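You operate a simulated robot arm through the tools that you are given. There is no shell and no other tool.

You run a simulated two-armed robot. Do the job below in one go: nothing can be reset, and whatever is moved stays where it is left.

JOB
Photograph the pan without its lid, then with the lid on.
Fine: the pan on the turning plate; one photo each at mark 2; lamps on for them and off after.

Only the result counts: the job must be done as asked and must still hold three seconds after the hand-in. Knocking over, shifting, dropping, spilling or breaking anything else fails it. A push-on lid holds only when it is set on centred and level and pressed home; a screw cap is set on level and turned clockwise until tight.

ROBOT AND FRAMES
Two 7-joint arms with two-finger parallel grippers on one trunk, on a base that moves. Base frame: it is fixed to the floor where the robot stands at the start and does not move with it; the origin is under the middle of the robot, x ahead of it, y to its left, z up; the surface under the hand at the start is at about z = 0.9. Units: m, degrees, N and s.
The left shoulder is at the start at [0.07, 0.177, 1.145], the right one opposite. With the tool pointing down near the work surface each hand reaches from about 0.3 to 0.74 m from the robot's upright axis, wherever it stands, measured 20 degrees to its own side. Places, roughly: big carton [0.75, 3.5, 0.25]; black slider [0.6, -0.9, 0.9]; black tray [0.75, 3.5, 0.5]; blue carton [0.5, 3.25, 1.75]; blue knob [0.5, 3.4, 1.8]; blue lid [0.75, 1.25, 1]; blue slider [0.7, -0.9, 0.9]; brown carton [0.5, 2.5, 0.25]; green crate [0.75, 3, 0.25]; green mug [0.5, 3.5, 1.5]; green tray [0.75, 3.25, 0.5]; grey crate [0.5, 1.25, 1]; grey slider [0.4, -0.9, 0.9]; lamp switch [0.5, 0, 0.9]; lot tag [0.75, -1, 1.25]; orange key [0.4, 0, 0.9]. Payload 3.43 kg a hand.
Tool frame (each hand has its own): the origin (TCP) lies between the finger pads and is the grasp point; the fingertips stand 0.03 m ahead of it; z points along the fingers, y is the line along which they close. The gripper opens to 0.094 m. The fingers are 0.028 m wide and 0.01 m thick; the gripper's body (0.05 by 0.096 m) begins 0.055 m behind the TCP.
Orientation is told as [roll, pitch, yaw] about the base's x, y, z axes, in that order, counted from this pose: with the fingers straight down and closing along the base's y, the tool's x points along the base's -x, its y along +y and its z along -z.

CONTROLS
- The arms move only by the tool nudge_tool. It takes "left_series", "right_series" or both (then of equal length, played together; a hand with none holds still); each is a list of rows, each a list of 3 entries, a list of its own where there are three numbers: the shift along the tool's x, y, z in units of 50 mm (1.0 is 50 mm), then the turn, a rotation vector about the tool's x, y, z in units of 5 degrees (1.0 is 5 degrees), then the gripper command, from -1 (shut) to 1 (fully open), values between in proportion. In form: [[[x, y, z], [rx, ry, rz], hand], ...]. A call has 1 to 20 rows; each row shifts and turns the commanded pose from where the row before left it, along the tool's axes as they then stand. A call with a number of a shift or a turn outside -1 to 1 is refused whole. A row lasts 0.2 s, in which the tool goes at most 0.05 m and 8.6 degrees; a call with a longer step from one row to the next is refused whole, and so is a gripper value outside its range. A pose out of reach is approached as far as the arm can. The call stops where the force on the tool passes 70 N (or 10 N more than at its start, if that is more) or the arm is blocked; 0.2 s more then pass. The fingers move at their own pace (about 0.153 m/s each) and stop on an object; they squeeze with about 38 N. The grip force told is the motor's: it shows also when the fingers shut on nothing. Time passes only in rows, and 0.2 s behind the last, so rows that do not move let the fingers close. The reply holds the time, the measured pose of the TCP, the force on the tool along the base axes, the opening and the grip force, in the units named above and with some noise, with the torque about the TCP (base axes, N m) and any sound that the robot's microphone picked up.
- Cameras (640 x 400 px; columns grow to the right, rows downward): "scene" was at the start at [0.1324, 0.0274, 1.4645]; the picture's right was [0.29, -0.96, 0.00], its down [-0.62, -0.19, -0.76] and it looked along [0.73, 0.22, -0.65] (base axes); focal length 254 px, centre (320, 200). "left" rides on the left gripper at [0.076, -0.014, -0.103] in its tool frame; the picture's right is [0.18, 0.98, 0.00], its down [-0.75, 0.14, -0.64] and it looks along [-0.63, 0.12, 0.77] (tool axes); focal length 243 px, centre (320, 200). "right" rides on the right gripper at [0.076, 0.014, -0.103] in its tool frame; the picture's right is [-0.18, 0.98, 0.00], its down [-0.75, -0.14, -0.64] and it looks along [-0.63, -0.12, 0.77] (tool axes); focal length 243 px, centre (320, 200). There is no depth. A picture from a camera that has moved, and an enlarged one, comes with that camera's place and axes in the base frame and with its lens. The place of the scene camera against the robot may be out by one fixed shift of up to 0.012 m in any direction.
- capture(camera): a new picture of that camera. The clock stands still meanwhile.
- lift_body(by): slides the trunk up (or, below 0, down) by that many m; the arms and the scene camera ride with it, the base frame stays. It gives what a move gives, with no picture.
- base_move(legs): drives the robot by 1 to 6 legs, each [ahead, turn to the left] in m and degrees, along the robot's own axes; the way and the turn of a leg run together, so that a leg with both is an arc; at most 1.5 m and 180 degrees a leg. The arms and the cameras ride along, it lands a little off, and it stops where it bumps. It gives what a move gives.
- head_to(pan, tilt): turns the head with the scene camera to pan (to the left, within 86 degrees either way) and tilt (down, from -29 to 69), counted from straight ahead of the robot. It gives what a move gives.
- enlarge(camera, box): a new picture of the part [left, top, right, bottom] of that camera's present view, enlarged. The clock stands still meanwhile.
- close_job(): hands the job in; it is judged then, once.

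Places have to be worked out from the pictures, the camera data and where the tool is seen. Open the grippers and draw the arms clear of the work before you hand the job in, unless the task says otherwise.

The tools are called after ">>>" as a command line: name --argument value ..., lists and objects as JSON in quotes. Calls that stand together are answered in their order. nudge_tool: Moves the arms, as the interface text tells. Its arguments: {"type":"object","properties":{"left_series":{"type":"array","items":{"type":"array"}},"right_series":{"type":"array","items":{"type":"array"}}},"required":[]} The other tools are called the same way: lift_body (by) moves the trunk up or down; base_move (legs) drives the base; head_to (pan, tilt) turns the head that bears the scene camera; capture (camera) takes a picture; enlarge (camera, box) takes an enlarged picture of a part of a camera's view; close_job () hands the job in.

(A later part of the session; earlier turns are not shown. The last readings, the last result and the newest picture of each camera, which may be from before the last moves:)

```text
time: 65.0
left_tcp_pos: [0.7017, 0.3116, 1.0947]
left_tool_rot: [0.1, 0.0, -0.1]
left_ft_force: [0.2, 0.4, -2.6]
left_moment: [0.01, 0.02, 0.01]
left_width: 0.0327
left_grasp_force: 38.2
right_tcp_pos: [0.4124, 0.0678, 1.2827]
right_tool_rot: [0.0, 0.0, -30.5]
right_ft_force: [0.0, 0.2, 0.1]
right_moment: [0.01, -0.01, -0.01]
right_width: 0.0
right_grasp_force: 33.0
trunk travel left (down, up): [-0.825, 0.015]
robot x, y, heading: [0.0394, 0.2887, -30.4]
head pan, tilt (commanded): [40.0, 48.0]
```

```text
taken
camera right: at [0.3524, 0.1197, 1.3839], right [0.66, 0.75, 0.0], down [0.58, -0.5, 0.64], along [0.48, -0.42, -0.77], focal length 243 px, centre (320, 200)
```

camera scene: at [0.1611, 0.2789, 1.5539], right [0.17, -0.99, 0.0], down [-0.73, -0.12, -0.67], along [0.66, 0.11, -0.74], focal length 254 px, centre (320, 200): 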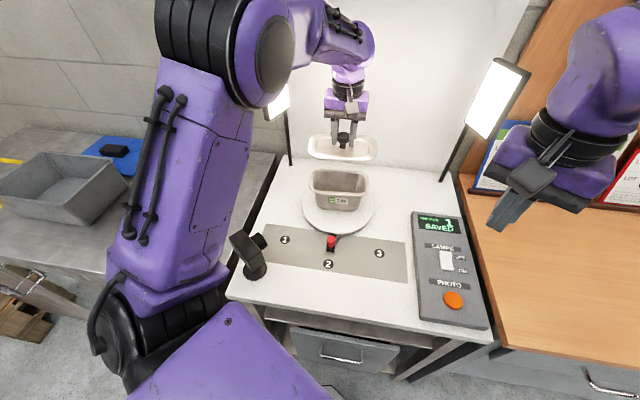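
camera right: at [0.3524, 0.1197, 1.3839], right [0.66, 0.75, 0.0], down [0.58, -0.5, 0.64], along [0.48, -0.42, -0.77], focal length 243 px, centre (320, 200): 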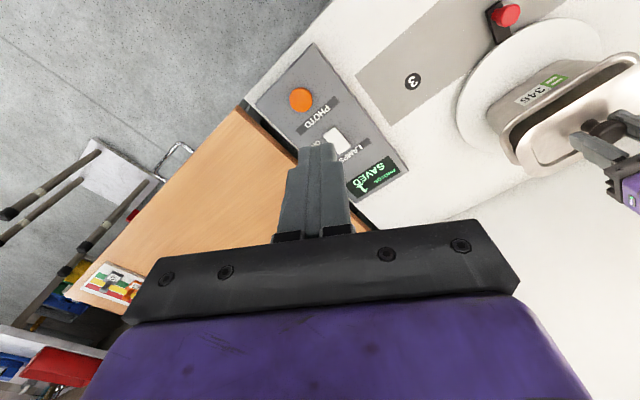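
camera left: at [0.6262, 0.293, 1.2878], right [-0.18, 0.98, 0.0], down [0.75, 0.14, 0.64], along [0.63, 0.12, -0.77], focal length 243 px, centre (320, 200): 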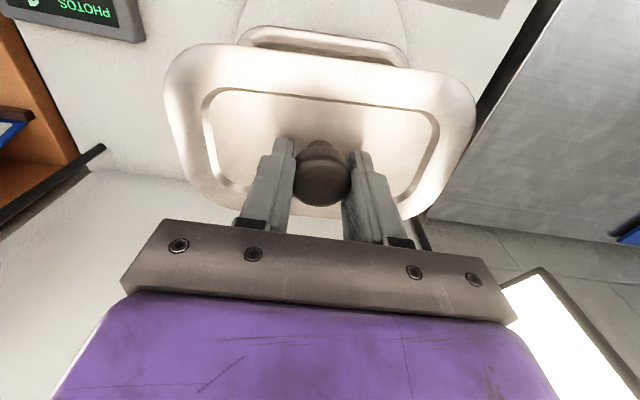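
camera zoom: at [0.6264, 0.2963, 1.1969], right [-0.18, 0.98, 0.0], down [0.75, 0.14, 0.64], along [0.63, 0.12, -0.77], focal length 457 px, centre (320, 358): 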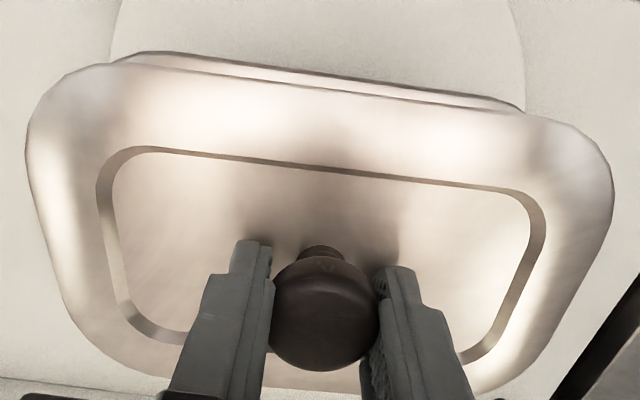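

The lid overhangs the rim evenly now, within about 1 mm. I'll trim y by about -1 mm and lower in small steps, watching the force.

>>> nudge_tool --left_series '[[[0, -0.02, 0.1], [0, 0, 0], -1], [[0, 0, 0.1], [0, 0, 0], -1], [[0, 0, 0.1], [0, 0, 0], -1], [[0, 0, 0], [0, 0, 0], -1]]'

>>> enlarge --camera "scene" --box '[295, 130, 385, 220]'

>>> enlarge --camera "left" --box '[150, 10, 490, 222]'

```text
time: 66.0
left_tcp_pos: [0.7022, 0.311, 1.081]
left_tool_rot: [0.0, 0.0, -0.1]
left_ft_force: [0.2, -0.3, -1.9]
left_moment: [0.01, 0.01, -0.02]
left_width: 0.0325
left_grasp_force: 38.1
right_tcp_pos: [0.4105, 0.0691, 1.2815]
right_tool_rot: [0.0, 0.0, -30.5]
right_ft_force: [0.0, -0.1, -0.6]
right_moment: [0.0, -0.01, -0.01]
right_width: 0.0
right_grasp_force: 33.2
trunk travel left (down, up): [-0.825, 0.015]
robot x, y, heading: [0.0388, 0.2878, -30.6]
head pan, tilt (commanded): [40.0, 48.0]
```

```text
4.44 times, centred on (340, 175) of scene
camera zoom: at [0.161, 0.2788, 1.5539], right [0.17, -0.99, 0.0], down [-0.73, -0.12, -0.67], along [0.66, 0.11, -0.74], focal length 1130 px, centre (231, 311)
```

zoom: 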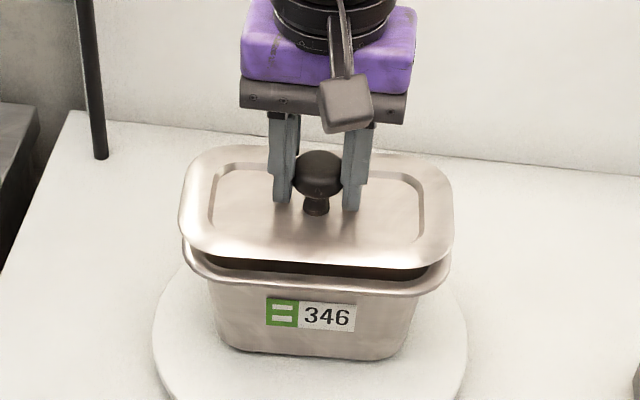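

```text
1.88 times, centred on (320, 116) of left
camera zoom: at [0.6265, 0.2963, 1.1832], right [-0.18, 0.98, 0.0], down [0.75, 0.14, 0.64], along [0.63, 0.12, -0.77], focal length 457 px, centre (320, 358)
```

zoom: 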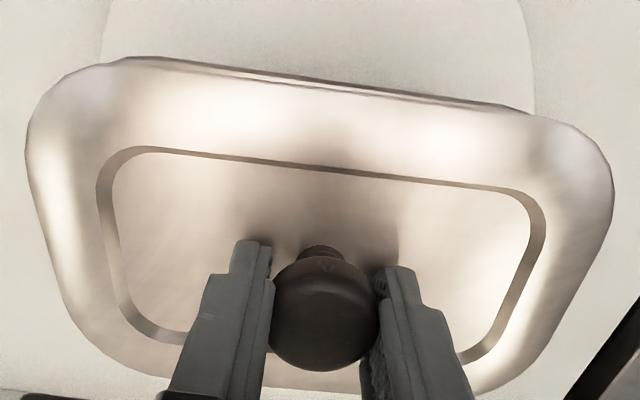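

The alignment still looks even, with perhaps 1 mm more to go in -y. I'll trim that and continue down in small steps until contact.

>>> nudge_tool --left_series '[[[0, -0.02, 0.08], [0, 0, 0], -1], [[0, 0, 0.08], [0, 0, 0], -1], [[0, 0, 0], [0, 0, 0], -1]]'

>>> enlarge --camera "scene" --box '[295, 130, 385, 220]'

```text
time: 66.8
left_tcp_pos: [0.7034, 0.3092, 1.0735]
left_tool_rot: [0.0, 0.0, -0.2]
left_ft_force: [1.0, 0.1, -0.7]
left_moment: [0.01, 0.01, 0.02]
left_width: 0.0328
left_grasp_force: 38.1
right_tcp_pos: [0.4117, 0.069, 1.2815]
right_tool_rot: [0.0, 0.0, -30.4]
right_ft_force: [0.7, 0.4, -1.0]
right_moment: [-0.01, 0.01, 0.0]
right_width: 0.0
right_grasp_force: 32.9
trunk travel left (down, up): [-0.825, 0.015]
robot x, y, heading: [0.0368, 0.2897, -30.7]
head pan, tilt (commanded): [40.0, 48.0]
```

```text
4.44 times, centred on (340, 175) of scene
camera zoom: at [0.1608, 0.2789, 1.5539], right [0.17, -0.99, 0.0], down [-0.73, -0.12, -0.67], along [0.66, 0.11, -0.74], focal length 1130 px, centre (231, 311)
```

zoom: 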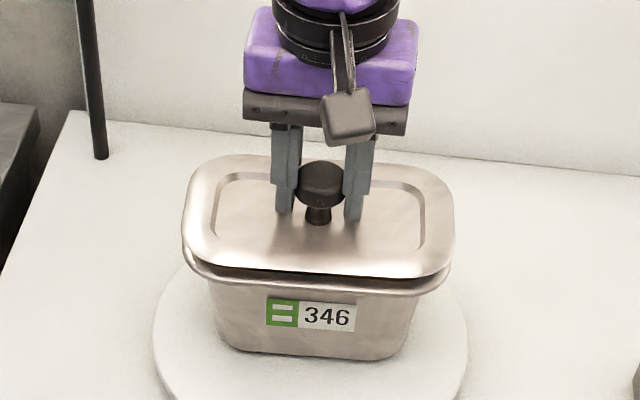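

The lid is now within about 1 mm of centre, just above the rim. I'll continue down with 4 mm steps.

>>> nudge_tool --left_series '[[[0, 0, 0.08], [0, 0, 0], -1], [[0, 0, 0.08], [0, 0, 0], -1], [[0, 0, 0], [0, 0, 0], -1]]'

>>> enlarge --camera "scene" --box '[295, 130, 385, 220]'

```text
time: 67.6
left_tcp_pos: [0.7023, 0.3096, 1.0637]
left_tool_rot: [0.0, 0.0, -0.1]
left_ft_force: [0.2, 0.0, -1.3]
left_moment: [0.0, 0.0, -0.02]
left_width: 0.0326
left_grasp_force: 37.8
right_tcp_pos: [0.4108, 0.0677, 1.2814]
right_tool_rot: [0.1, 0.0, -30.5]
right_ft_force: [-0.3, -0.3, 0.6]
right_moment: [0.03, 0.02, -0.02]
right_width: 0.0
right_grasp_force: 32.7
trunk travel left (down, up): [-0.825, 0.015]
robot x, y, heading: [0.0367, 0.2913, -30.4]
head pan, tilt (commanded): [40.0, 48.0]
```

```text
4.44 times, centred on (340, 175) of scene
camera zoom: at [0.1609, 0.2788, 1.5539], right [0.17, -0.99, 0.0], down [-0.73, -0.12, -0.67], along [0.66, 0.11, -0.74], focal length 1130 px, centre (231, 311)
```

zoom: 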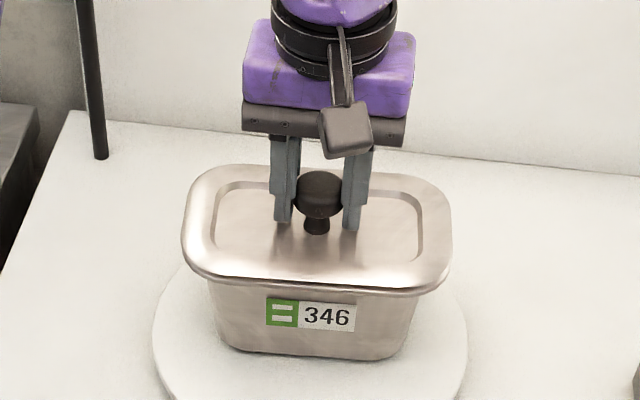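

The lid looks centred (evenly overhanging the rim) and almost touching. I'll lower in 3 mm steps until contact.

>>> nudge_tool --left_series '[[[0, 0, 0.06], [0, 0, 0], -1], [[0, 0, 0.06], [0, 0, 0], -1], [[0, 0, 0], [0, 0, 0], -1]]'

>>> enlarge --camera "scene" --box '[295, 130, 385, 220]'

>>> enlarge --camera "left" --box '[150, 10, 490, 222]'

```text
time: 68.4
left_tcp_pos: [0.701, 0.3109, 1.0617]
left_tool_rot: [0.0, -0.2, -0.1]
left_ft_force: [-1.3, 2.2, 16.6]
left_moment: [0.24, 0.7, -0.05]
left_width: 0.0325
left_grasp_force: 38.1
right_tcp_pos: [0.4082, 0.0693, 1.2822]
right_tool_rot: [0.1, -0.2, -30.4]
right_ft_force: [0.3, -0.3, 0.0]
right_moment: [0.0, 0.0, 0.0]
right_width: 0.0
right_grasp_force: 33.2
trunk travel left (down, up): [-0.825, 0.015]
robot x, y, heading: [0.0408, 0.2844, -30.2]
head pan, tilt (commanded): [40.0, 48.0]
```

```text
4.44 times, centred on (340, 175) of scene
camera zoom: at [0.1576, 0.279, 1.5545], right [0.17, -0.99, 0.0], down [-0.73, -0.12, -0.67], along [0.66, 0.11, -0.74], focal length 1130 px, centre (231, 311)
```

zoom: 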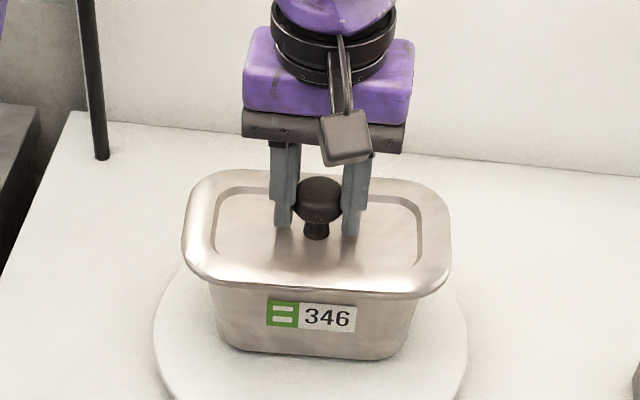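

```text
1.88 times, centred on (320, 116) of left
camera zoom: at [0.6241, 0.2952, 1.163], right [-0.18, 0.98, 0.0], down [0.75, 0.14, 0.64], along [0.63, 0.12, -0.76], focal length 457 px, centre (320, 358)
```

zoom: 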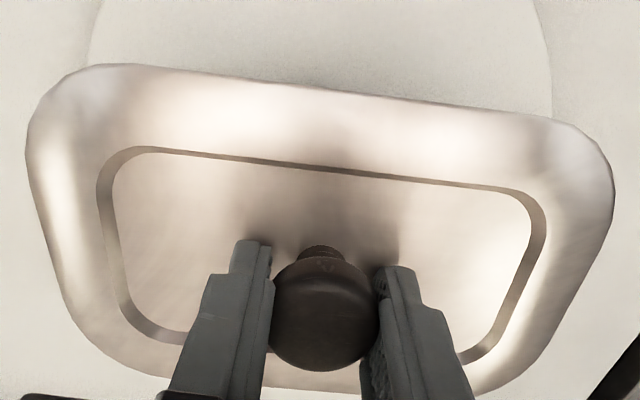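

Contact at TCP z≈1.062, first on the near edge, with the lid level. I'll press further in small steps and watch for the click.

>>> nudge_tool --left_series '[[[0, 0, 0.04], [0, 0, 0], -1], [[0, 0, 0.04], [0, 0, 0], -1], [[0, 0, 0], [0, 0, 0], -1]]'

>>> enlarge --camera "scene" --box '[295, 130, 385, 220]'

```text
time: 69.2
left_tcp_pos: [0.6979, 0.3095, 1.0607]
left_tool_rot: [-0.1, -0.6, -0.1]
left_ft_force: [-0.3, 4.4, 45.3]
left_moment: [0.66, 1.4, 0.0]
left_width: 0.0327
left_grasp_force: 38.5
right_tcp_pos: [0.4038, 0.0702, 1.2843]
right_tool_rot: [0.1, -0.3, -30.5]
right_ft_force: [-0.2, -0.4, 0.3]
right_moment: [0.01, -0.01, -0.03]
right_width: 0.0002
right_grasp_force: 33.1
trunk travel left (down, up): [-0.825, 0.015]
robot x, y, heading: [0.0383, 0.2864, -30.5]
head pan, tilt (commanded): [40.0, 48.0]
```

```text
4.44 times, centred on (340, 175) of scene
camera zoom: at [0.1516, 0.2797, 1.5551], right [0.17, -0.99, 0.0], down [-0.73, -0.12, -0.67], along [0.66, 0.11, -0.74], focal length 1130 px, centre (231, 311)
```

zoom: 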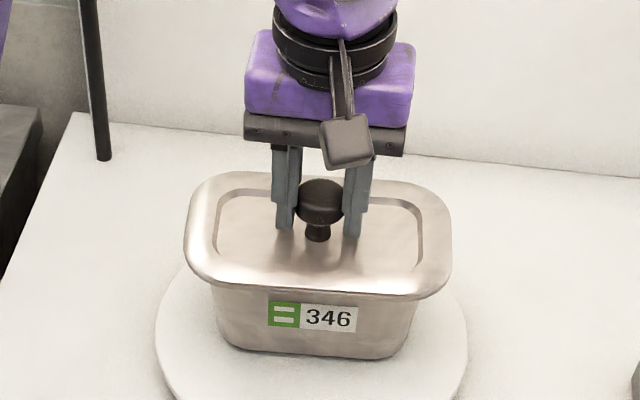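

The force has risen to 45 N without a click, and the robot is leaning back slightly, dragging the hand by about -4 mm in x. I'll ease off the force and check how the lid lies on the rim.

>>> nudge_tool --left_series '[[[0, 0, -0.06], [0, 0, 0], -1], [[0, 0, -0.05], [0, 0, 0], -1], [[0, 0, 0], [0, 0, 0], -1]]'

>>> enlarge --camera "scene" --box '[295, 130, 385, 220]'

>>> enlarge --camera "left" --box '[150, 10, 490, 222]'

>>> enlarge --camera "right" --box '[440, 0, 640, 220]'

```text
time: 70.0
left_tcp_pos: [0.6988, 0.3085, 1.0612]
left_tool_rot: [0.0, -0.1, -0.1]
left_ft_force: [2.5, 0.2, 18.5]
left_moment: [-0.19, 0.51, 0.02]
left_width: 0.0325
left_grasp_force: 37.9
right_tcp_pos: [0.4081, 0.0688, 1.2819]
right_tool_rot: [0.1, 0.0, -30.5]
right_ft_force: [-0.4, 0.5, -0.2]
right_moment: [0.01, 0.01, 0.0]
right_width: 0.0
right_grasp_force: 33.2
trunk travel left (down, up): [-0.825, 0.015]
robot x, y, heading: [0.0353, 0.2881, -30.7]
head pan, tilt (commanded): [40.0, 48.0]
```

```text
4.44 times, centred on (340, 175) of scene
camera zoom: at [0.1573, 0.2786, 1.554], right [0.16, -0.99, 0.0], down [-0.73, -0.12, -0.67], along [0.66, 0.11, -0.74], focal length 1130 px, centre (231, 311)
```

zoom: 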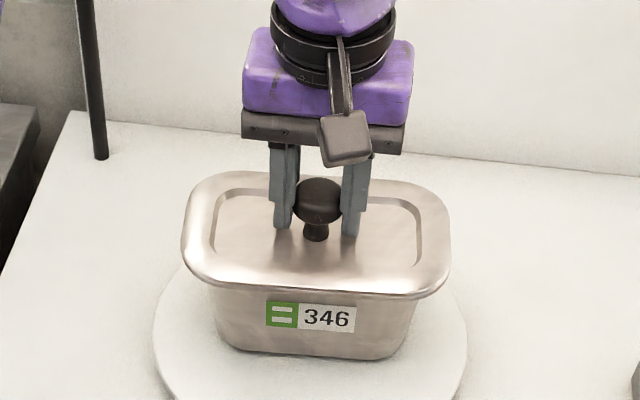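

```text
1.88 times, centred on (320, 116) of left
camera zoom: at [0.6232, 0.2947, 1.1627], right [-0.18, 0.98, 0.0], down [0.75, 0.14, 0.64], along [0.63, 0.12, -0.77], focal length 457 px, centre (320, 358)
```

zoom: 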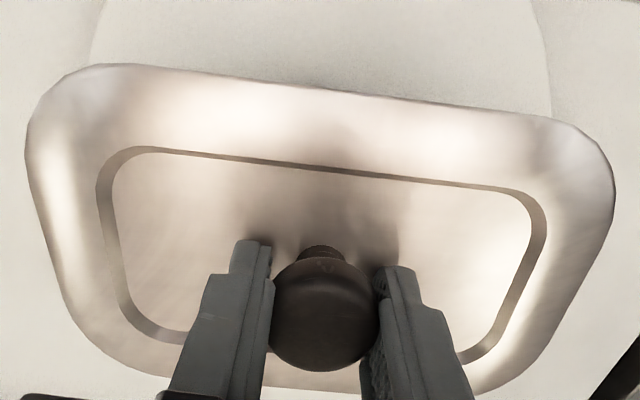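

```text
1.82 times, centred on (540, 110) of right
camera zoom: at [0.3492, 0.1194, 1.3845], right [0.66, 0.75, 0.0], down [0.58, -0.5, 0.64], along [0.49, -0.42, -0.77], focal length 441 px, centre (-80, 364)
```

zoom: 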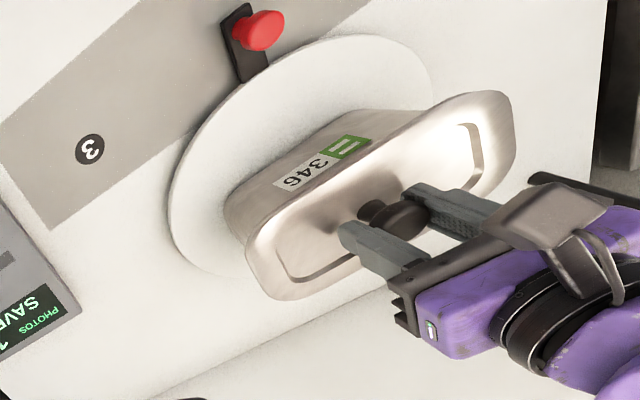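

I'll take a closer side look at the seam between lid and rim.

>>> enlarge --camera "right" --box '[500, 40, 610, 150]'

>>> enlarge --camera "scene" --box '[310, 165, 390, 215]'

```text
3.64 times, centred on (555, 95) of right
camera zoom: at [0.3492, 0.1194, 1.3845], right [0.66, 0.75, 0.0], down [0.58, -0.5, 0.64], along [0.49, -0.42, -0.77], focal length 882 px, centre (-534, 582)
```

zoom: 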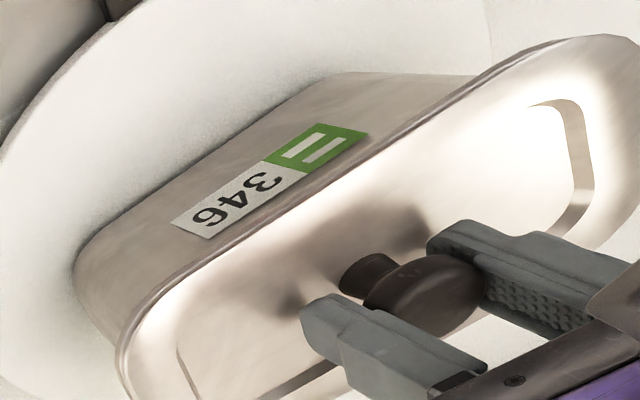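

```text
8.00 times, centred on (350, 190) of scene
camera zoom: at [0.1573, 0.2786, 1.554], right [0.16, -0.99, 0.0], down [-0.73, -0.12, -0.67], along [0.66, 0.11, -0.74], focal length 2033 px, centre (80, 280)
```

zoom: 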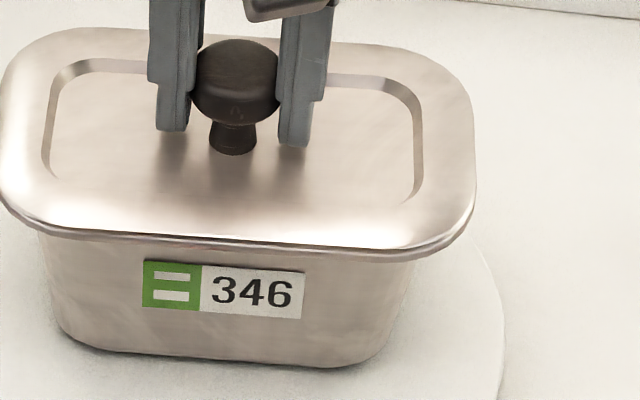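

The lid has been dragged about 3 mm towards me and isn't pressed home. I'll lift it a few millimetres off the rim, recentre at x≈0.702, y≈0.310, and then press with a forward compensation for the robot's lean.

>>> nudge_tool --left_series '[[[0, 0, -0.08], [0, 0, 0], -1], [[0, 0, -0.1], [0, 0, 0], -1], [[0, 0, 0], [0, 0, 0], -1], [[0, 0, 0], [0, 0, 0], -1]]'

>>> enlarge --camera "scene" --box '[295, 130, 385, 220]'

>>> enlarge --camera "left" --box '[150, 10, 490, 222]'

```text
time: 71.0
left_tcp_pos: [0.7016, 0.309, 1.0667]
left_tool_rot: [-0.1, 0.1, -0.1]
left_ft_force: [-0.5, -0.5, -1.2]
left_moment: [0.01, 0.0, 0.01]
left_width: 0.0327
left_grasp_force: 38.3
right_tcp_pos: [0.4121, 0.0693, 1.2815]
right_tool_rot: [-0.1, 0.1, -30.6]
right_ft_force: [0.3, 0.4, 0.3]
right_moment: [0.0, 0.03, 0.01]
right_width: 0.0002
right_grasp_force: 32.7
trunk travel left (down, up): [-0.825, 0.015]
robot x, y, heading: [0.04, 0.2889, -30.6]
head pan, tilt (commanded): [40.0, 48.0]
```

```text
4.44 times, centred on (340, 175) of scene
camera zoom: at [0.1617, 0.2789, 1.5538], right [0.17, -0.99, 0.0], down [-0.73, -0.12, -0.67], along [0.66, 0.11, -0.74], focal length 1130 px, centre (231, 311)
```

zoom: 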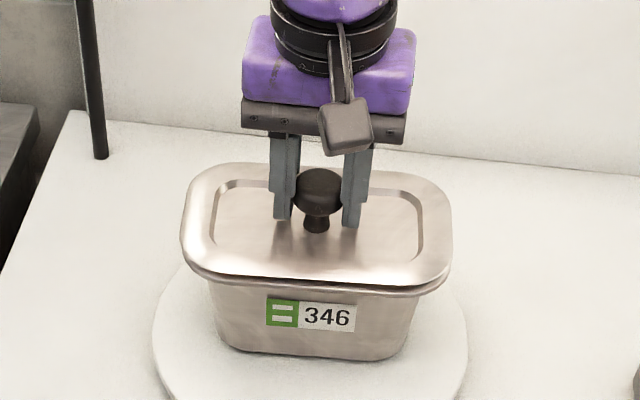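

```text
1.88 times, centred on (320, 116) of left
camera zoom: at [0.6254, 0.2952, 1.1697], right [-0.18, 0.98, 0.0], down [0.76, 0.14, 0.64], along [0.63, 0.12, -0.77], focal length 457 px, centre (320, 358)
```

zoom: 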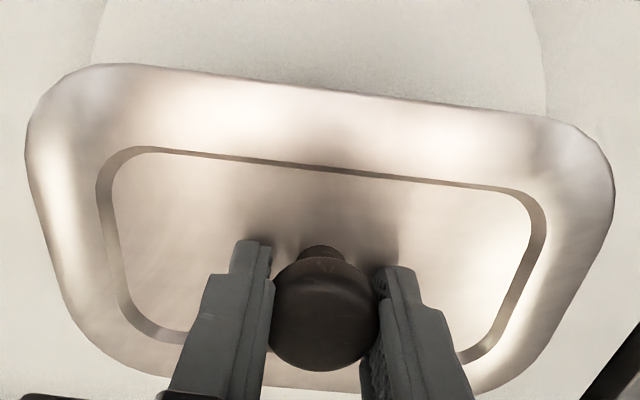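

>>> enlarge --camera "scene" --box '[310, 165, 390, 215]'

>>> enlarge --camera "left" --box '[230, 20, 420, 119]'

>>> enlarge --camera "right" --box '[500, 40, 610, 150]'

```text
8.00 times, centred on (350, 190) of scene
camera zoom: at [0.1617, 0.2789, 1.5538], right [0.17, -0.99, 0.0], down [-0.73, -0.12, -0.67], along [0.66, 0.11, -0.74], focal length 2033 px, centre (80, 280)
```

zoom: 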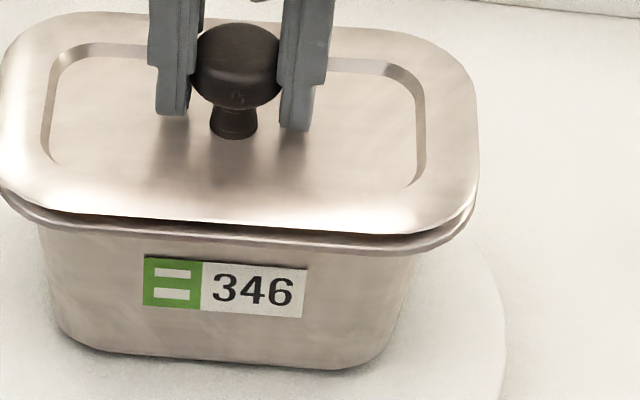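

```text
3.37 times, centred on (325, 70) of left
camera zoom: at [0.6254, 0.2952, 1.1697], right [-0.18, 0.98, 0.0], down [0.76, 0.14, 0.64], along [0.63, 0.12, -0.77], focal length 817 px, centre (303, 640)
```

zoom: 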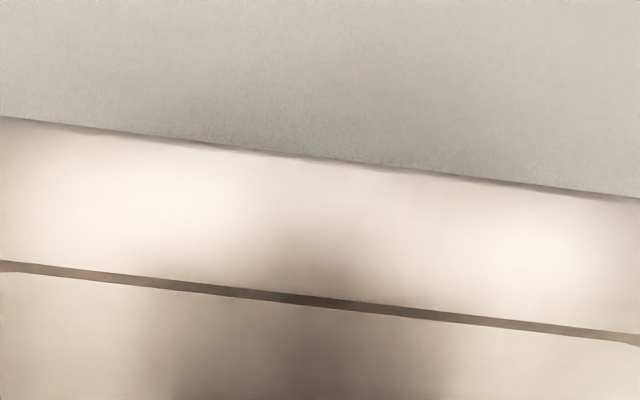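

```text
3.64 times, centred on (555, 95) of right
camera zoom: at [0.3532, 0.1198, 1.3836], right [0.66, 0.75, 0.0], down [0.58, -0.5, 0.64], along [0.48, -0.42, -0.77], focal length 882 px, centre (-534, 582)
```

zoom: 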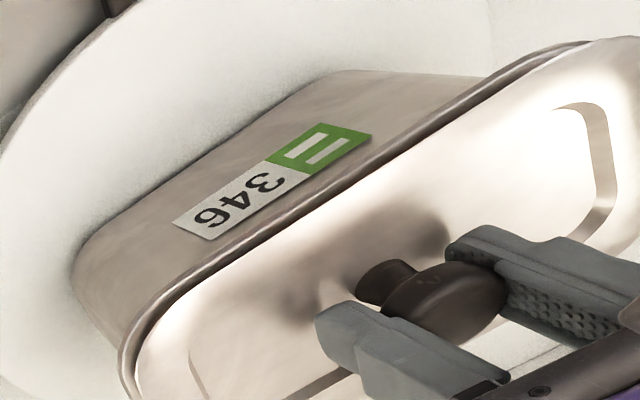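

The lid hovers evenly over the rim, centred. Now I'll set it down and press, adding forward shift and a slight pitch compensation so it stays centred and level.

>>> nudge_tool --left_series '[[[0, 0, 0.1], [0, 0, 0], -1], [[-0.024, 0, 0.04], [0, 0.034, 0], -1], [[-0.024, 0, 0.04], [0, 0.034, 0], -1], [[0, 0, 0], [0, 0, 0], -1]]'

```text
time: 72.0
left_tcp_pos: [0.7014, 0.3085, 1.0608]
left_tool_rot: [0.0, 0.2, -0.2]
left_ft_force: [-0.3, -0.9, 9.7]
left_moment: [-0.14, 0.36, 0.0]
left_width: 0.0326
left_grasp_force: 37.1
right_tcp_pos: [0.41, 0.0684, 1.2833]
right_tool_rot: [0.0, 0.0, -30.5]
right_ft_force: [0.2, 0.8, 0.6]
right_moment: [-0.02, -0.02, 0.04]
right_width: 0.0001
right_grasp_force: 33.3
trunk travel left (down, up): [-0.825, 0.015]
robot x, y, heading: [0.0347, 0.2899, -30.7]
head pan, tilt (commanded): [40.0, 48.0]
```

Contact again with x held at 0.701. I'll continue pressing in steps.

>>> nudge_tool --left_series '[[[-0.02, 0, 0.04], [0, 0.02, 0], -1], [[-0.02, 0, 0.04], [0, 0.02, 0], -1], [[0, 0, 0], [0, 0, 0], -1]]'

```text
time: 72.8
left_tcp_pos: [0.6998, 0.3091, 1.0602]
left_tool_rot: [0.0, 0.0, -0.2]
left_ft_force: [-1.9, -1.1, 36.7]
left_moment: [-0.06, 1.54, 0.0]
left_width: 0.0326
left_grasp_force: 38.1
right_tcp_pos: [0.4046, 0.0692, 1.2839]
right_tool_rot: [0.3, -0.1, -30.4]
right_ft_force: [0.3, -0.6, -0.6]
right_moment: [-0.01, -0.06, -0.03]
right_width: 0.0
right_grasp_force: 33.0
trunk travel left (down, up): [-0.825, 0.015]
robot x, y, heading: [0.0373, 0.2888, -30.4]
head pan, tilt (commanded): [40.0, 48.0]
```

The force acts only at the near edge (about 42 mm from centre), so the far edge is still slightly high. I'll ease off a little and pitch the lid about 1° so that the far edge comes down.

>>> nudge_tool --left_series '[[[0, 0, -0.06], [0, 0.1, 0], -1], [[0, 0, 0], [0, 0.1, 0], -1], [[0, 0, 0], [0, 0, 0], -1]]'

>>> enlarge --camera "scene" --box '[310, 150, 390, 215]'

>>> enlarge --camera "right" --box '[500, 20, 640, 150]'

```text
time: 73.6
left_tcp_pos: [0.7028, 0.3082, 1.0597]
left_tool_rot: [0.0, 1.4, -0.1]
left_ft_force: [-2.7, -2.9, 17.1]
left_moment: [-0.48, 0.77, -0.01]
left_width: 0.0326
left_grasp_force: 38.2
right_tcp_pos: [0.4082, 0.0689, 1.2824]
right_tool_rot: [0.1, -0.1, -30.5]
right_ft_force: [-0.8, 0.3, 0.0]
right_moment: [-0.05, -0.01, -0.03]
right_width: 0.0002
right_grasp_force: 33.0
trunk travel left (down, up): [-0.825, 0.015]
robot x, y, heading: [0.042, 0.2869, -30.3]
head pan, tilt (commanded): [40.0, 48.0]
```

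```text
6.15 times, centred on (350, 182) of scene
camera zoom: at [0.1568, 0.278, 1.5542], right [0.17, -0.99, 0.0], down [-0.73, -0.12, -0.67], along [0.66, 0.11, -0.74], focal length 1564 px, centre (135, 308)
```

zoom: 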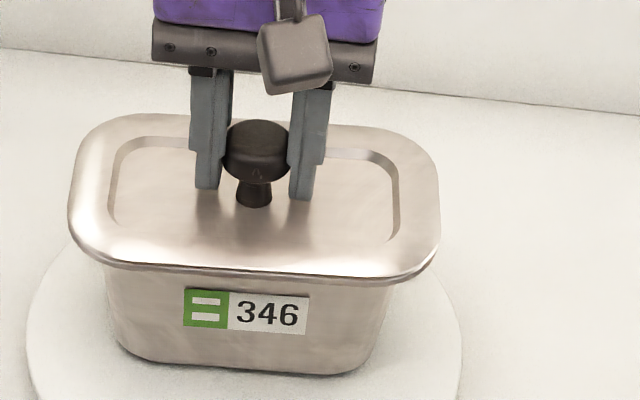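

```text
3.08 times, centred on (570, 85) of right
camera zoom: at [0.3487, 0.1189, 1.3846], right [0.66, 0.75, 0.0], down [0.58, -0.5, 0.64], along [0.49, -0.42, -0.77], focal length 746 px, centre (-449, 554)
```

zoom: 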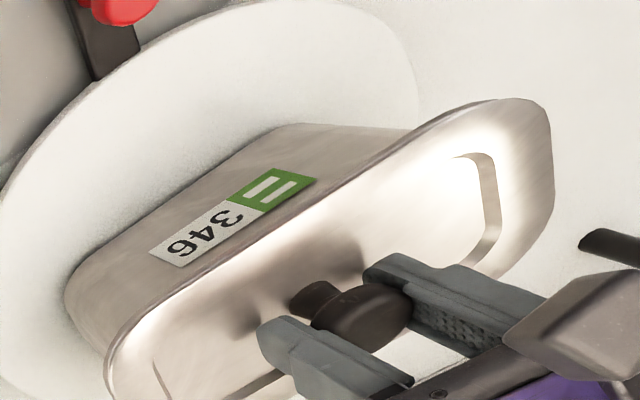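

The near edge still takes all the force, so the grip is holding the lid slightly off level. I'll return the hand to level, set the lid down lightly centred on the rim, and release the knob so the lid can settle by itself before I press it with straddling fingertips.

>>> nudge_tool --left_series '[[[0, 0, -0.06], [0, -0.154, 0], -1], [[0, 0, -0.06], [0, -0.154, 0], -1], [[0, 0, 0], [0, 0, 0], -1], [[0, 0, 0], [0, 0, 0], -1]]'

>>> enlarge --camera "scene" --box '[295, 130, 385, 220]'

>>> enlarge --camera "right" --box '[500, 20, 640, 150]'

```text
time: 74.6
left_tcp_pos: [0.7058, 0.3106, 1.0634]
left_tool_rot: [0.0, 0.1, -0.1]
left_ft_force: [0.2, 0.9, -1.6]
left_moment: [0.0, -0.03, -0.01]
left_width: 0.0327
left_grasp_force: 37.8
right_tcp_pos: [0.41, 0.069, 1.2805]
right_tool_rot: [0.0, 0.0, -30.5]
right_ft_force: [-0.2, 0.1, 0.3]
right_moment: [-0.07, -0.02, 0.02]
right_width: 0.0003
right_grasp_force: 32.8
trunk travel left (down, up): [-0.825, 0.015]
robot x, y, heading: [0.0408, 0.29, -30.6]
head pan, tilt (commanded): [40.0, 48.0]
```

```text
4.44 times, centred on (340, 175) of scene
camera zoom: at [0.1611, 0.2788, 1.5539], right [0.17, -0.99, 0.0], down [-0.73, -0.12, -0.67], along [0.66, 0.11, -0.74], focal length 1130 px, centre (231, 311)
```

zoom: 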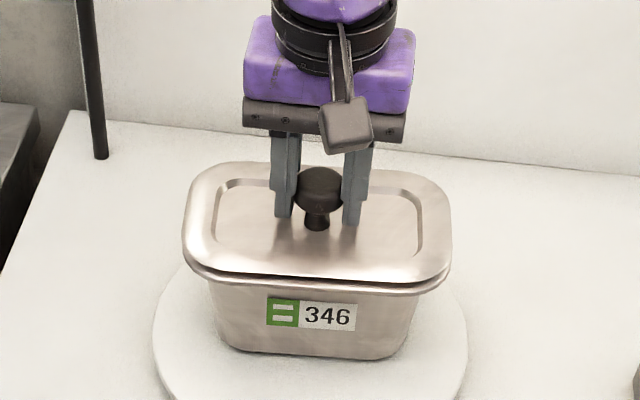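

```text
3.08 times, centred on (570, 85) of right
camera zoom: at [0.3526, 0.1196, 1.3838], right [0.66, 0.75, 0.0], down [0.58, -0.5, 0.64], along [0.48, -0.42, -0.77], focal length 746 px, centre (-449, 554)
```

zoom: 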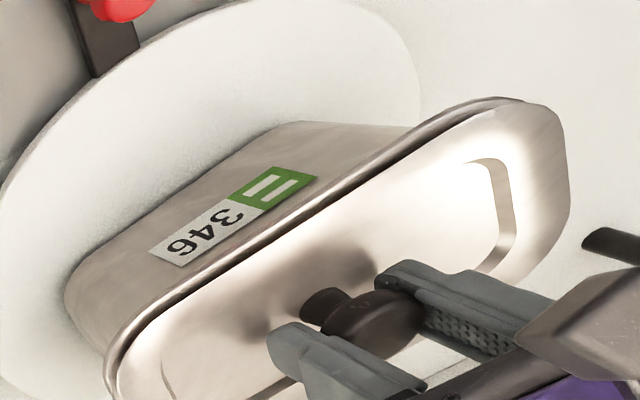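

>>> nudge_tool --left_series '[[[0.09, -0.02, 0], [0, 0, 0], -1], [[0, 0, 0], [0, 0, 0], -1]]'

>>> enlarge --camera "left" --box '[150, 10, 490, 222]'

>>> enlarge --camera "scene" --box '[310, 165, 390, 215]'

```text
time: 75.2
left_tcp_pos: [0.7034, 0.3093, 1.063]
left_tool_rot: [0.1, 0.1, -0.2]
left_ft_force: [0.1, 0.3, -1.2]
left_moment: [0.03, 0.0, -0.01]
left_width: 0.0326
left_grasp_force: 37.7
right_tcp_pos: [0.412, 0.069, 1.2816]
right_tool_rot: [0.0, -0.1, -30.5]
right_ft_force: [-0.1, 0.8, -0.4]
right_moment: [0.05, 0.0, -0.01]
right_width: 0.0001
right_grasp_force: 32.4
trunk travel left (down, up): [-0.825, 0.015]
robot x, y, heading: [0.0398, 0.2885, -30.6]
head pan, tilt (commanded): [40.0, 48.0]
```

```text
1.88 times, centred on (320, 116) of left
camera zoom: at [0.6266, 0.2942, 1.1661], right [-0.18, 0.98, 0.0], down [0.75, 0.14, 0.64], along [0.63, 0.12, -0.77], focal length 457 px, centre (320, 358)
```

zoom: 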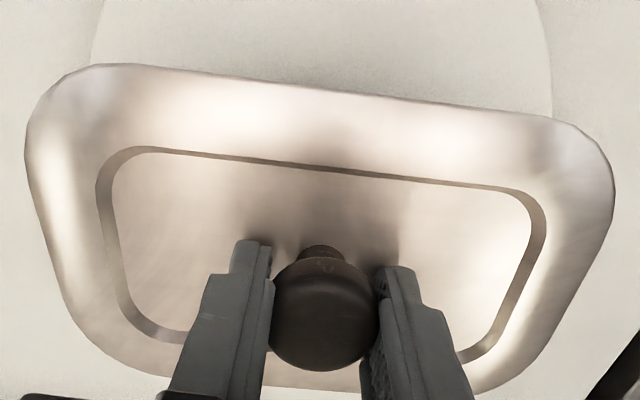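

```text
8.00 times, centred on (350, 190) of scene
camera zoom: at [0.1611, 0.2788, 1.5539], right [0.17, -0.99, 0.0], down [-0.73, -0.12, -0.67], along [0.66, 0.11, -0.74], focal length 2033 px, centre (80, 280)
```

zoom: 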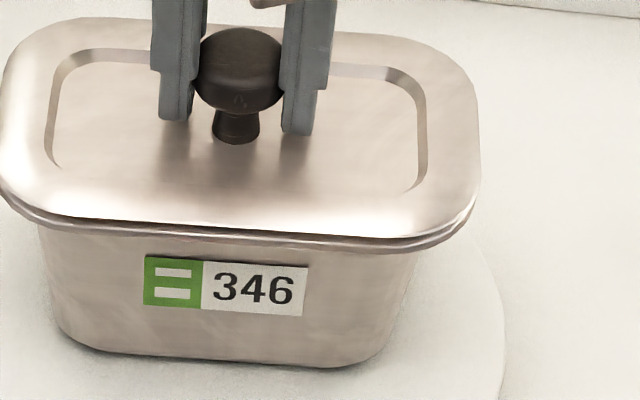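

The lid is 2 mm above the rim, evenly overhanging. I'll lower it to a light touch and then open the fingers just enough to free the knob.

>>> nudge_tool --left_series '[[[0.01, 0, 0.06], [0, 0, 0], -1], [[0, 0, 0], [0, 0, 0], -1], [[0, 0, 0], [0, 0, 0], 0.1], [[0, 0, 0], [0, 0, 0], 0.1], [[0, 0, 0], [0, 0, 0], 0.1]]'

>>> enlarge --camera "scene" --box '[310, 165, 390, 215]'

>>> enlarge --camera "left" --box '[150, 10, 490, 222]'

>>> enlarge --camera "right" --box '[500, 20, 640, 150]'

```text
time: 76.4
left_tcp_pos: [0.7008, 0.3092, 1.0617]
left_tool_rot: [0.0, 0.0, -0.1]
left_ft_force: [-0.5, 0.5, -0.2]
left_moment: [-0.01, 0.01, -0.02]
left_width: 0.0515
left_grasp_force: 0.1
right_tcp_pos: [0.4103, 0.0678, 1.2809]
right_tool_rot: [0.0, 0.0, -30.5]
right_ft_force: [0.0, 0.7, -1.2]
right_moment: [0.01, 0.0, -0.02]
right_width: 0.0
right_grasp_force: 33.0
trunk travel left (down, up): [-0.825, 0.015]
robot x, y, heading: [0.0385, 0.2867, -30.5]
head pan, tilt (commanded): [40.0, 48.0]
```

```text
8.00 times, centred on (350, 190) of scene
camera zoom: at [0.1607, 0.2788, 1.554], right [0.17, -0.99, 0.0], down [-0.73, -0.12, -0.67], along [0.66, 0.11, -0.74], focal length 2033 px, centre (80, 280)
```

zoom: 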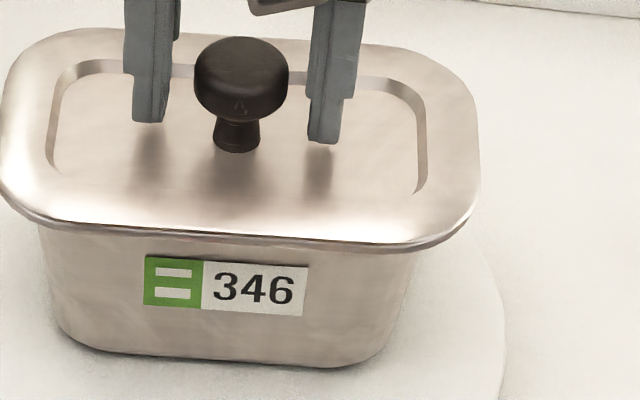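

```text
1.88 times, centred on (320, 116) of left
camera zoom: at [0.6259, 0.2942, 1.164], right [-0.18, 0.98, 0.0], down [0.75, 0.14, 0.64], along [0.63, 0.12, -0.77], focal length 457 px, centre (320, 358)
```

zoom: 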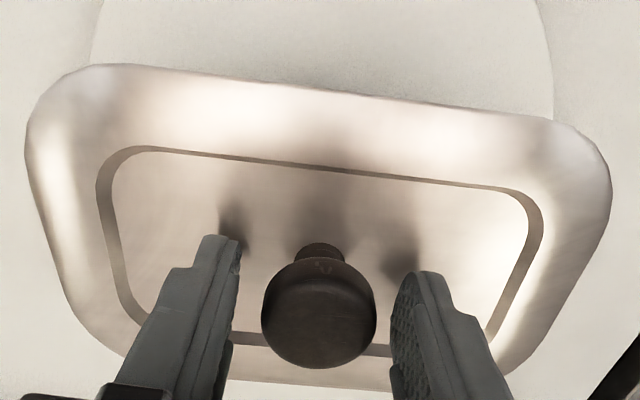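

```text
3.08 times, centred on (570, 85) of right
camera zoom: at [0.3522, 0.1197, 1.3839], right [0.66, 0.75, 0.0], down [0.58, -0.5, 0.64], along [0.48, -0.42, -0.77], focal length 746 px, centre (-449, 554)
```

zoom: 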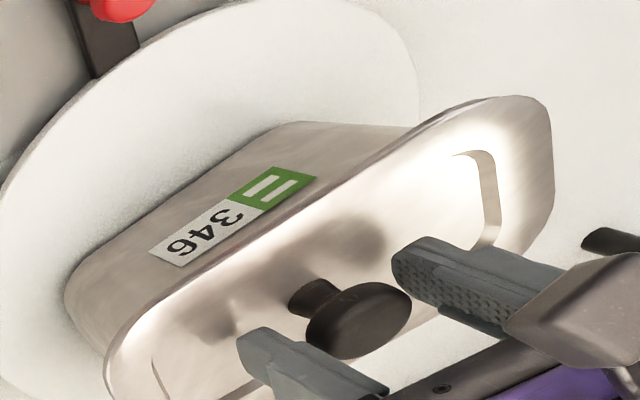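

The lid rests level on the rim and the fingers are free of the knob. I'll rise straight up, shut the gripper and then press centrally on the knob's top.

>>> nudge_tool --left_series '[[[0, 0, -0.2], [0, 0, 0], 0.1], [[0, 0, -0.4], [0, 0, 0], 0.1], [[0, 0, -0.4], [0, 0, 0], 0.1], [[0, 0, 0], [0, 0, 0], -1], [[0, 0, 0], [0, 0, 0], -1], [[0, 0, 0], [0, 0, 0], -1]]'

>>> enlarge --camera "scene" --box '[295, 130, 385, 220]'

>>> enlarge --camera "left" --box '[150, 10, 490, 222]'

```text
time: 77.8
left_tcp_pos: [0.702, 0.3092, 1.1118]
left_tool_rot: [0.0, 0.0, -0.1]
left_ft_force: [0.5, -0.7, 0.5]
left_moment: [-0.01, -0.01, 0.0]
left_width: 0.0002
left_grasp_force: 33.0
right_tcp_pos: [0.4118, 0.0688, 1.2817]
right_tool_rot: [0.0, 0.0, -30.5]
right_ft_force: [-0.6, 0.2, -1.1]
right_moment: [0.03, 0.01, 0.03]
right_width: 0.0001
right_grasp_force: 33.3
trunk travel left (down, up): [-0.825, 0.015]
robot x, y, heading: [0.036, 0.287, -30.3]
head pan, tilt (commanded): [40.0, 48.0]
```

```text
4.44 times, centred on (340, 175) of scene
camera zoom: at [0.1604, 0.2788, 1.554], right [0.17, -0.99, 0.0], down [-0.73, -0.12, -0.67], along [0.66, 0.11, -0.74], focal length 1130 px, centre (231, 311)
```

zoom: 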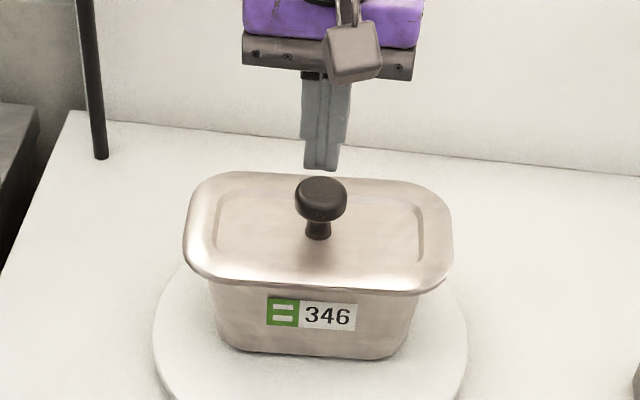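

```text
1.88 times, centred on (320, 116) of left
camera zoom: at [0.6256, 0.2951, 1.2142], right [-0.18, 0.98, 0.0], down [0.75, 0.14, 0.64], along [0.63, 0.12, -0.77], focal length 457 px, centre (320, 358)
```

zoom: 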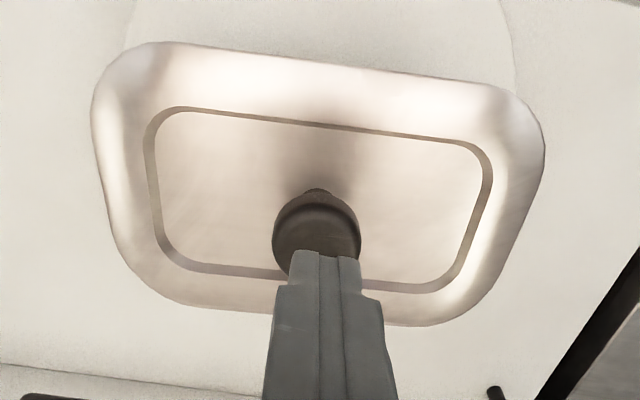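

The lid sits evenly on the pan with the knob at about [0.700, 0.308]. I'll centre the closed fingers over the knob and lower until they touch it.

>>> nudge_tool --left_series '[[[0.02, -0.03, 0.2], [0, 0, 0], -1], [[0, 0, 0.15], [0, 0, 0], -1], [[0, 0, 0.08], [0, 0, 0], -1], [[0, 0, 0], [0, 0, 0], -1]]'

>>> enlarge --camera "scene" --box '[295, 130, 385, 220]'

```text
time: 78.8
left_tcp_pos: [0.6997, 0.307, 1.0901]
left_tool_rot: [0.0, -0.1, -0.1]
left_ft_force: [2.0, 0.4, 12.8]
left_moment: [0.03, 0.08, -0.01]
left_width: 0.0002
left_grasp_force: 32.5
right_tcp_pos: [0.4098, 0.0686, 1.2821]
right_tool_rot: [0.0, 0.0, -30.5]
right_ft_force: [-0.8, -0.1, 1.0]
right_moment: [0.02, 0.01, 0.05]
right_width: 0.0
right_grasp_force: 32.8
trunk travel left (down, up): [-0.825, 0.015]
robot x, y, heading: [0.0395, 0.2896, -30.6]
head pan, tilt (commanded): [40.0, 48.0]
```

```text
4.44 times, centred on (340, 175) of scene
camera zoom: at [0.1592, 0.2789, 1.5543], right [0.17, -0.99, 0.0], down [-0.73, -0.12, -0.67], along [0.66, 0.11, -0.74], focal length 1130 px, centre (231, 311)
```

zoom: 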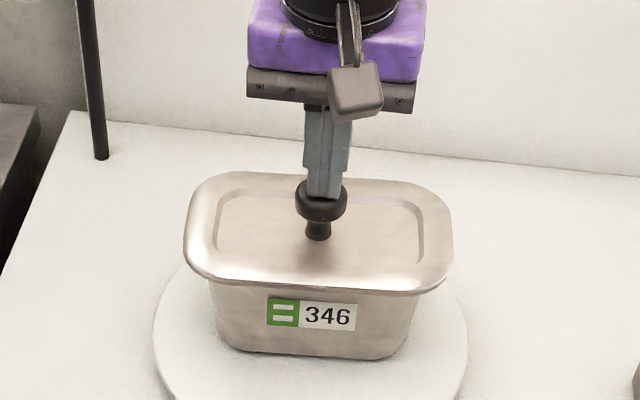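

The fingertips rest on the knob top (13 N, nearly central). I'll press down progressively, compensating for lean.

>>> nudge_tool --left_series '[[[-0.02, 0, 0.04], [0, 0, 0], -1], [[-0.02, 0, 0.04], [0, 0, 0], -1], [[-0.02, 0, 0.04], [0, 0, 0], -1], [[0, 0, 0], [0, 0, 0], -1]]'

```text
time: 79.8
left_tcp_pos: [0.6994, 0.3074, 1.0905]
left_tool_rot: [-0.2, -0.8, -0.1]
left_ft_force: [7.0, 3.1, 51.9]
left_moment: [0.16, 0.45, -0.01]
left_width: 0.0
left_grasp_force: 33.0
right_tcp_pos: [0.4052, 0.0691, 1.2844]
right_tool_rot: [0.1, -0.3, -30.5]
right_ft_force: [0.0, -0.5, -0.8]
right_moment: [0.0, 0.0, -0.01]
right_width: 0.0
right_grasp_force: 32.8
trunk travel left (down, up): [-0.825, 0.015]
robot x, y, heading: [0.033, 0.2892, -30.7]
head pan, tilt (commanded): [40.0, 48.0]
```

52 N without a click or movement. I'll press a little further, up to about 65–70 N, with some more forward compensation.

>>> nudge_tool --left_series '[[[-0.04, 0, 0.03], [0, 0.03, 0], -1], [[-0.04, 0, 0.03], [0, 0.03, 0], -1], [[0, 0, 0], [0, 0, 0], -1]]'

>>> enlarge --camera "scene" --box '[310, 165, 390, 215]'

>>> enlarge --camera "right" --box '[500, 20, 640, 150]'

```text
time: 80.6
left_tcp_pos: [0.7008, 0.3081, 1.0914]
left_tool_rot: [-0.2, -0.7, -0.2]
left_ft_force: [-3.7, 4.6, 63.2]
left_moment: [0.23, 0.86, 0.0]
left_width: 0.0003
left_grasp_force: 32.9
right_tcp_pos: [0.4002, 0.0696, 1.2856]
right_tool_rot: [0.2, -0.5, -30.5]
right_ft_force: [0.1, -0.4, -0.5]
right_moment: [0.01, -0.01, -0.01]
right_width: 0.0
right_grasp_force: 33.1
trunk travel left (down, up): [-0.825, 0.015]
robot x, y, heading: [0.041, 0.29, -30.3]
head pan, tilt (commanded): [40.0, 48.0]
```

```text
8.00 times, centred on (350, 190) of scene
camera zoom: at [0.1469, 0.2801, 1.5553], right [0.17, -0.99, 0.0], down [-0.73, -0.12, -0.68], along [0.67, 0.11, -0.74], focal length 2033 px, centre (80, 280)
```

zoom: 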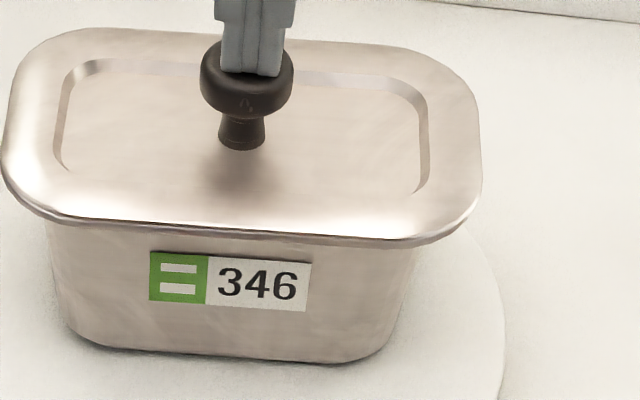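

```text
3.08 times, centred on (570, 85) of right
camera zoom: at [0.34, 0.1208, 1.3873], right [0.66, 0.75, 0.01], down [0.57, -0.5, 0.65], along [0.49, -0.42, -0.76], focal length 746 px, centre (-449, 554)
```

zoom: 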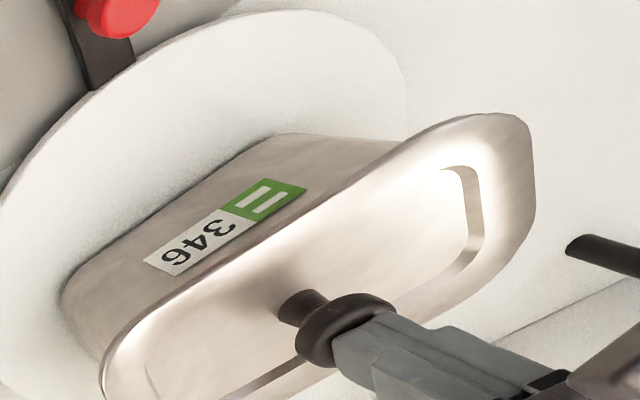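

No click or movement at 63 N, so the lid may already be bottomed on the rim. I'll unload, raise the hand clear, and inspect the seam closely.

>>> nudge_tool --left_series '[[[0.08, 0, -0.1], [0, -0.06, 0], -1], [[0.04, 0, -0.2], [0, 0, 0], -1], [[0, 0, -0.5], [0, 0, 0], -1], [[0, 0, -0.8], [0, 0, 0], -1], [[0, 0, 0], [0, 0, 0], -1]]'

>>> enlarge --camera "scene" --box '[312, 180, 384, 210]'

>>> enlarge --camera "scene" --box '[300, 150, 390, 215]'

>>> capture --camera "left"

```text
time: 81.8
left_tcp_pos: [0.6999, 0.306, 1.1597]
left_tool_rot: [0.2, 0.2, -0.2]
left_ft_force: [1.0, 0.5, -0.5]
left_moment: [0.02, 0.01, 0.0]
left_width: 0.0
left_grasp_force: 32.8
right_tcp_pos: [0.4117, 0.0683, 1.2813]
right_tool_rot: [0.0, 0.1, -30.6]
right_ft_force: [0.1, -0.2, 0.2]
right_moment: [0.0, 0.03, -0.02]
right_width: 0.0
right_grasp_force: 33.3
trunk travel left (down, up): [-0.825, 0.015]
robot x, y, heading: [0.0373, 0.288, -30.5]
head pan, tilt (commanded): [40.0, 48.0]
```

```text
8.89 times, centred on (348, 195) of scene
camera zoom: at [0.1623, 0.2786, 1.5537], right [0.17, -0.99, 0.0], down [-0.73, -0.12, -0.67], along [0.66, 0.11, -0.74], focal length 2259 px, centre (71, 244)
```

zoom: 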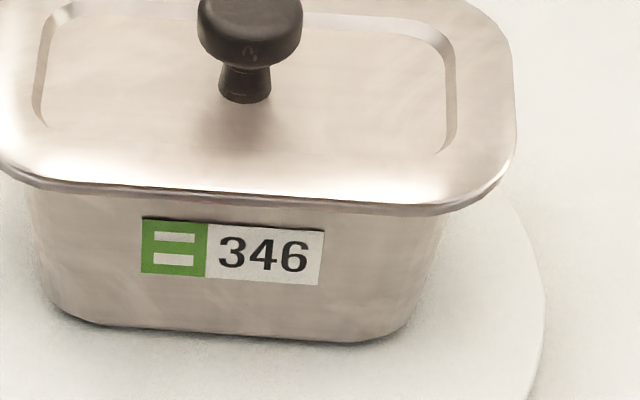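

```text
6.15 times, centred on (345, 182) of scene
camera zoom: at [0.1623, 0.2786, 1.5537], right [0.17, -0.99, 0.0], down [-0.73, -0.12, -0.67], along [0.66, 0.11, -0.74], focal length 1564 px, centre (166, 308)
```

zoom: 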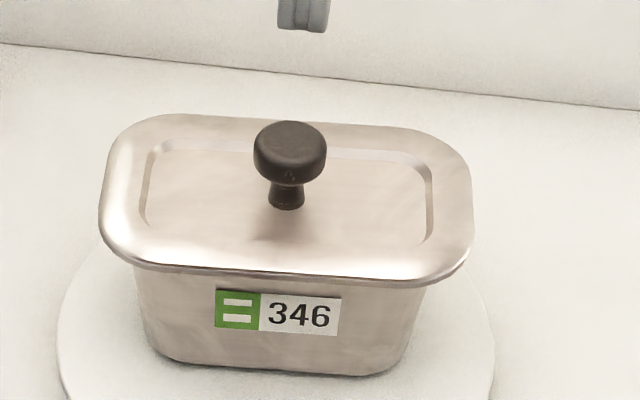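

```text
taken
camera left: at [0.6246, 0.2922, 1.2615], right [-0.18, 0.98, 0.0], down [0.76, 0.14, 0.64], along [0.63, 0.12, -0.77], focal length 243 px, centre (320, 200)
```

left: 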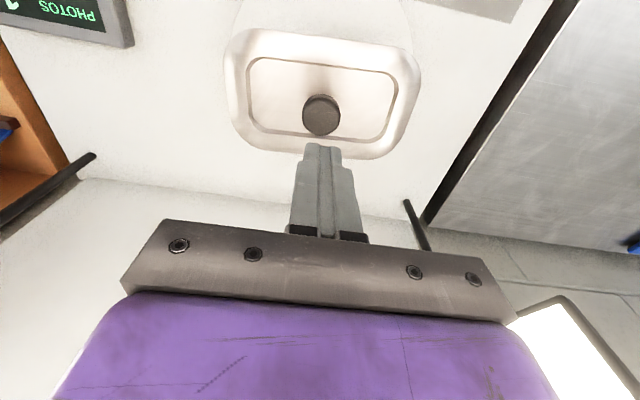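

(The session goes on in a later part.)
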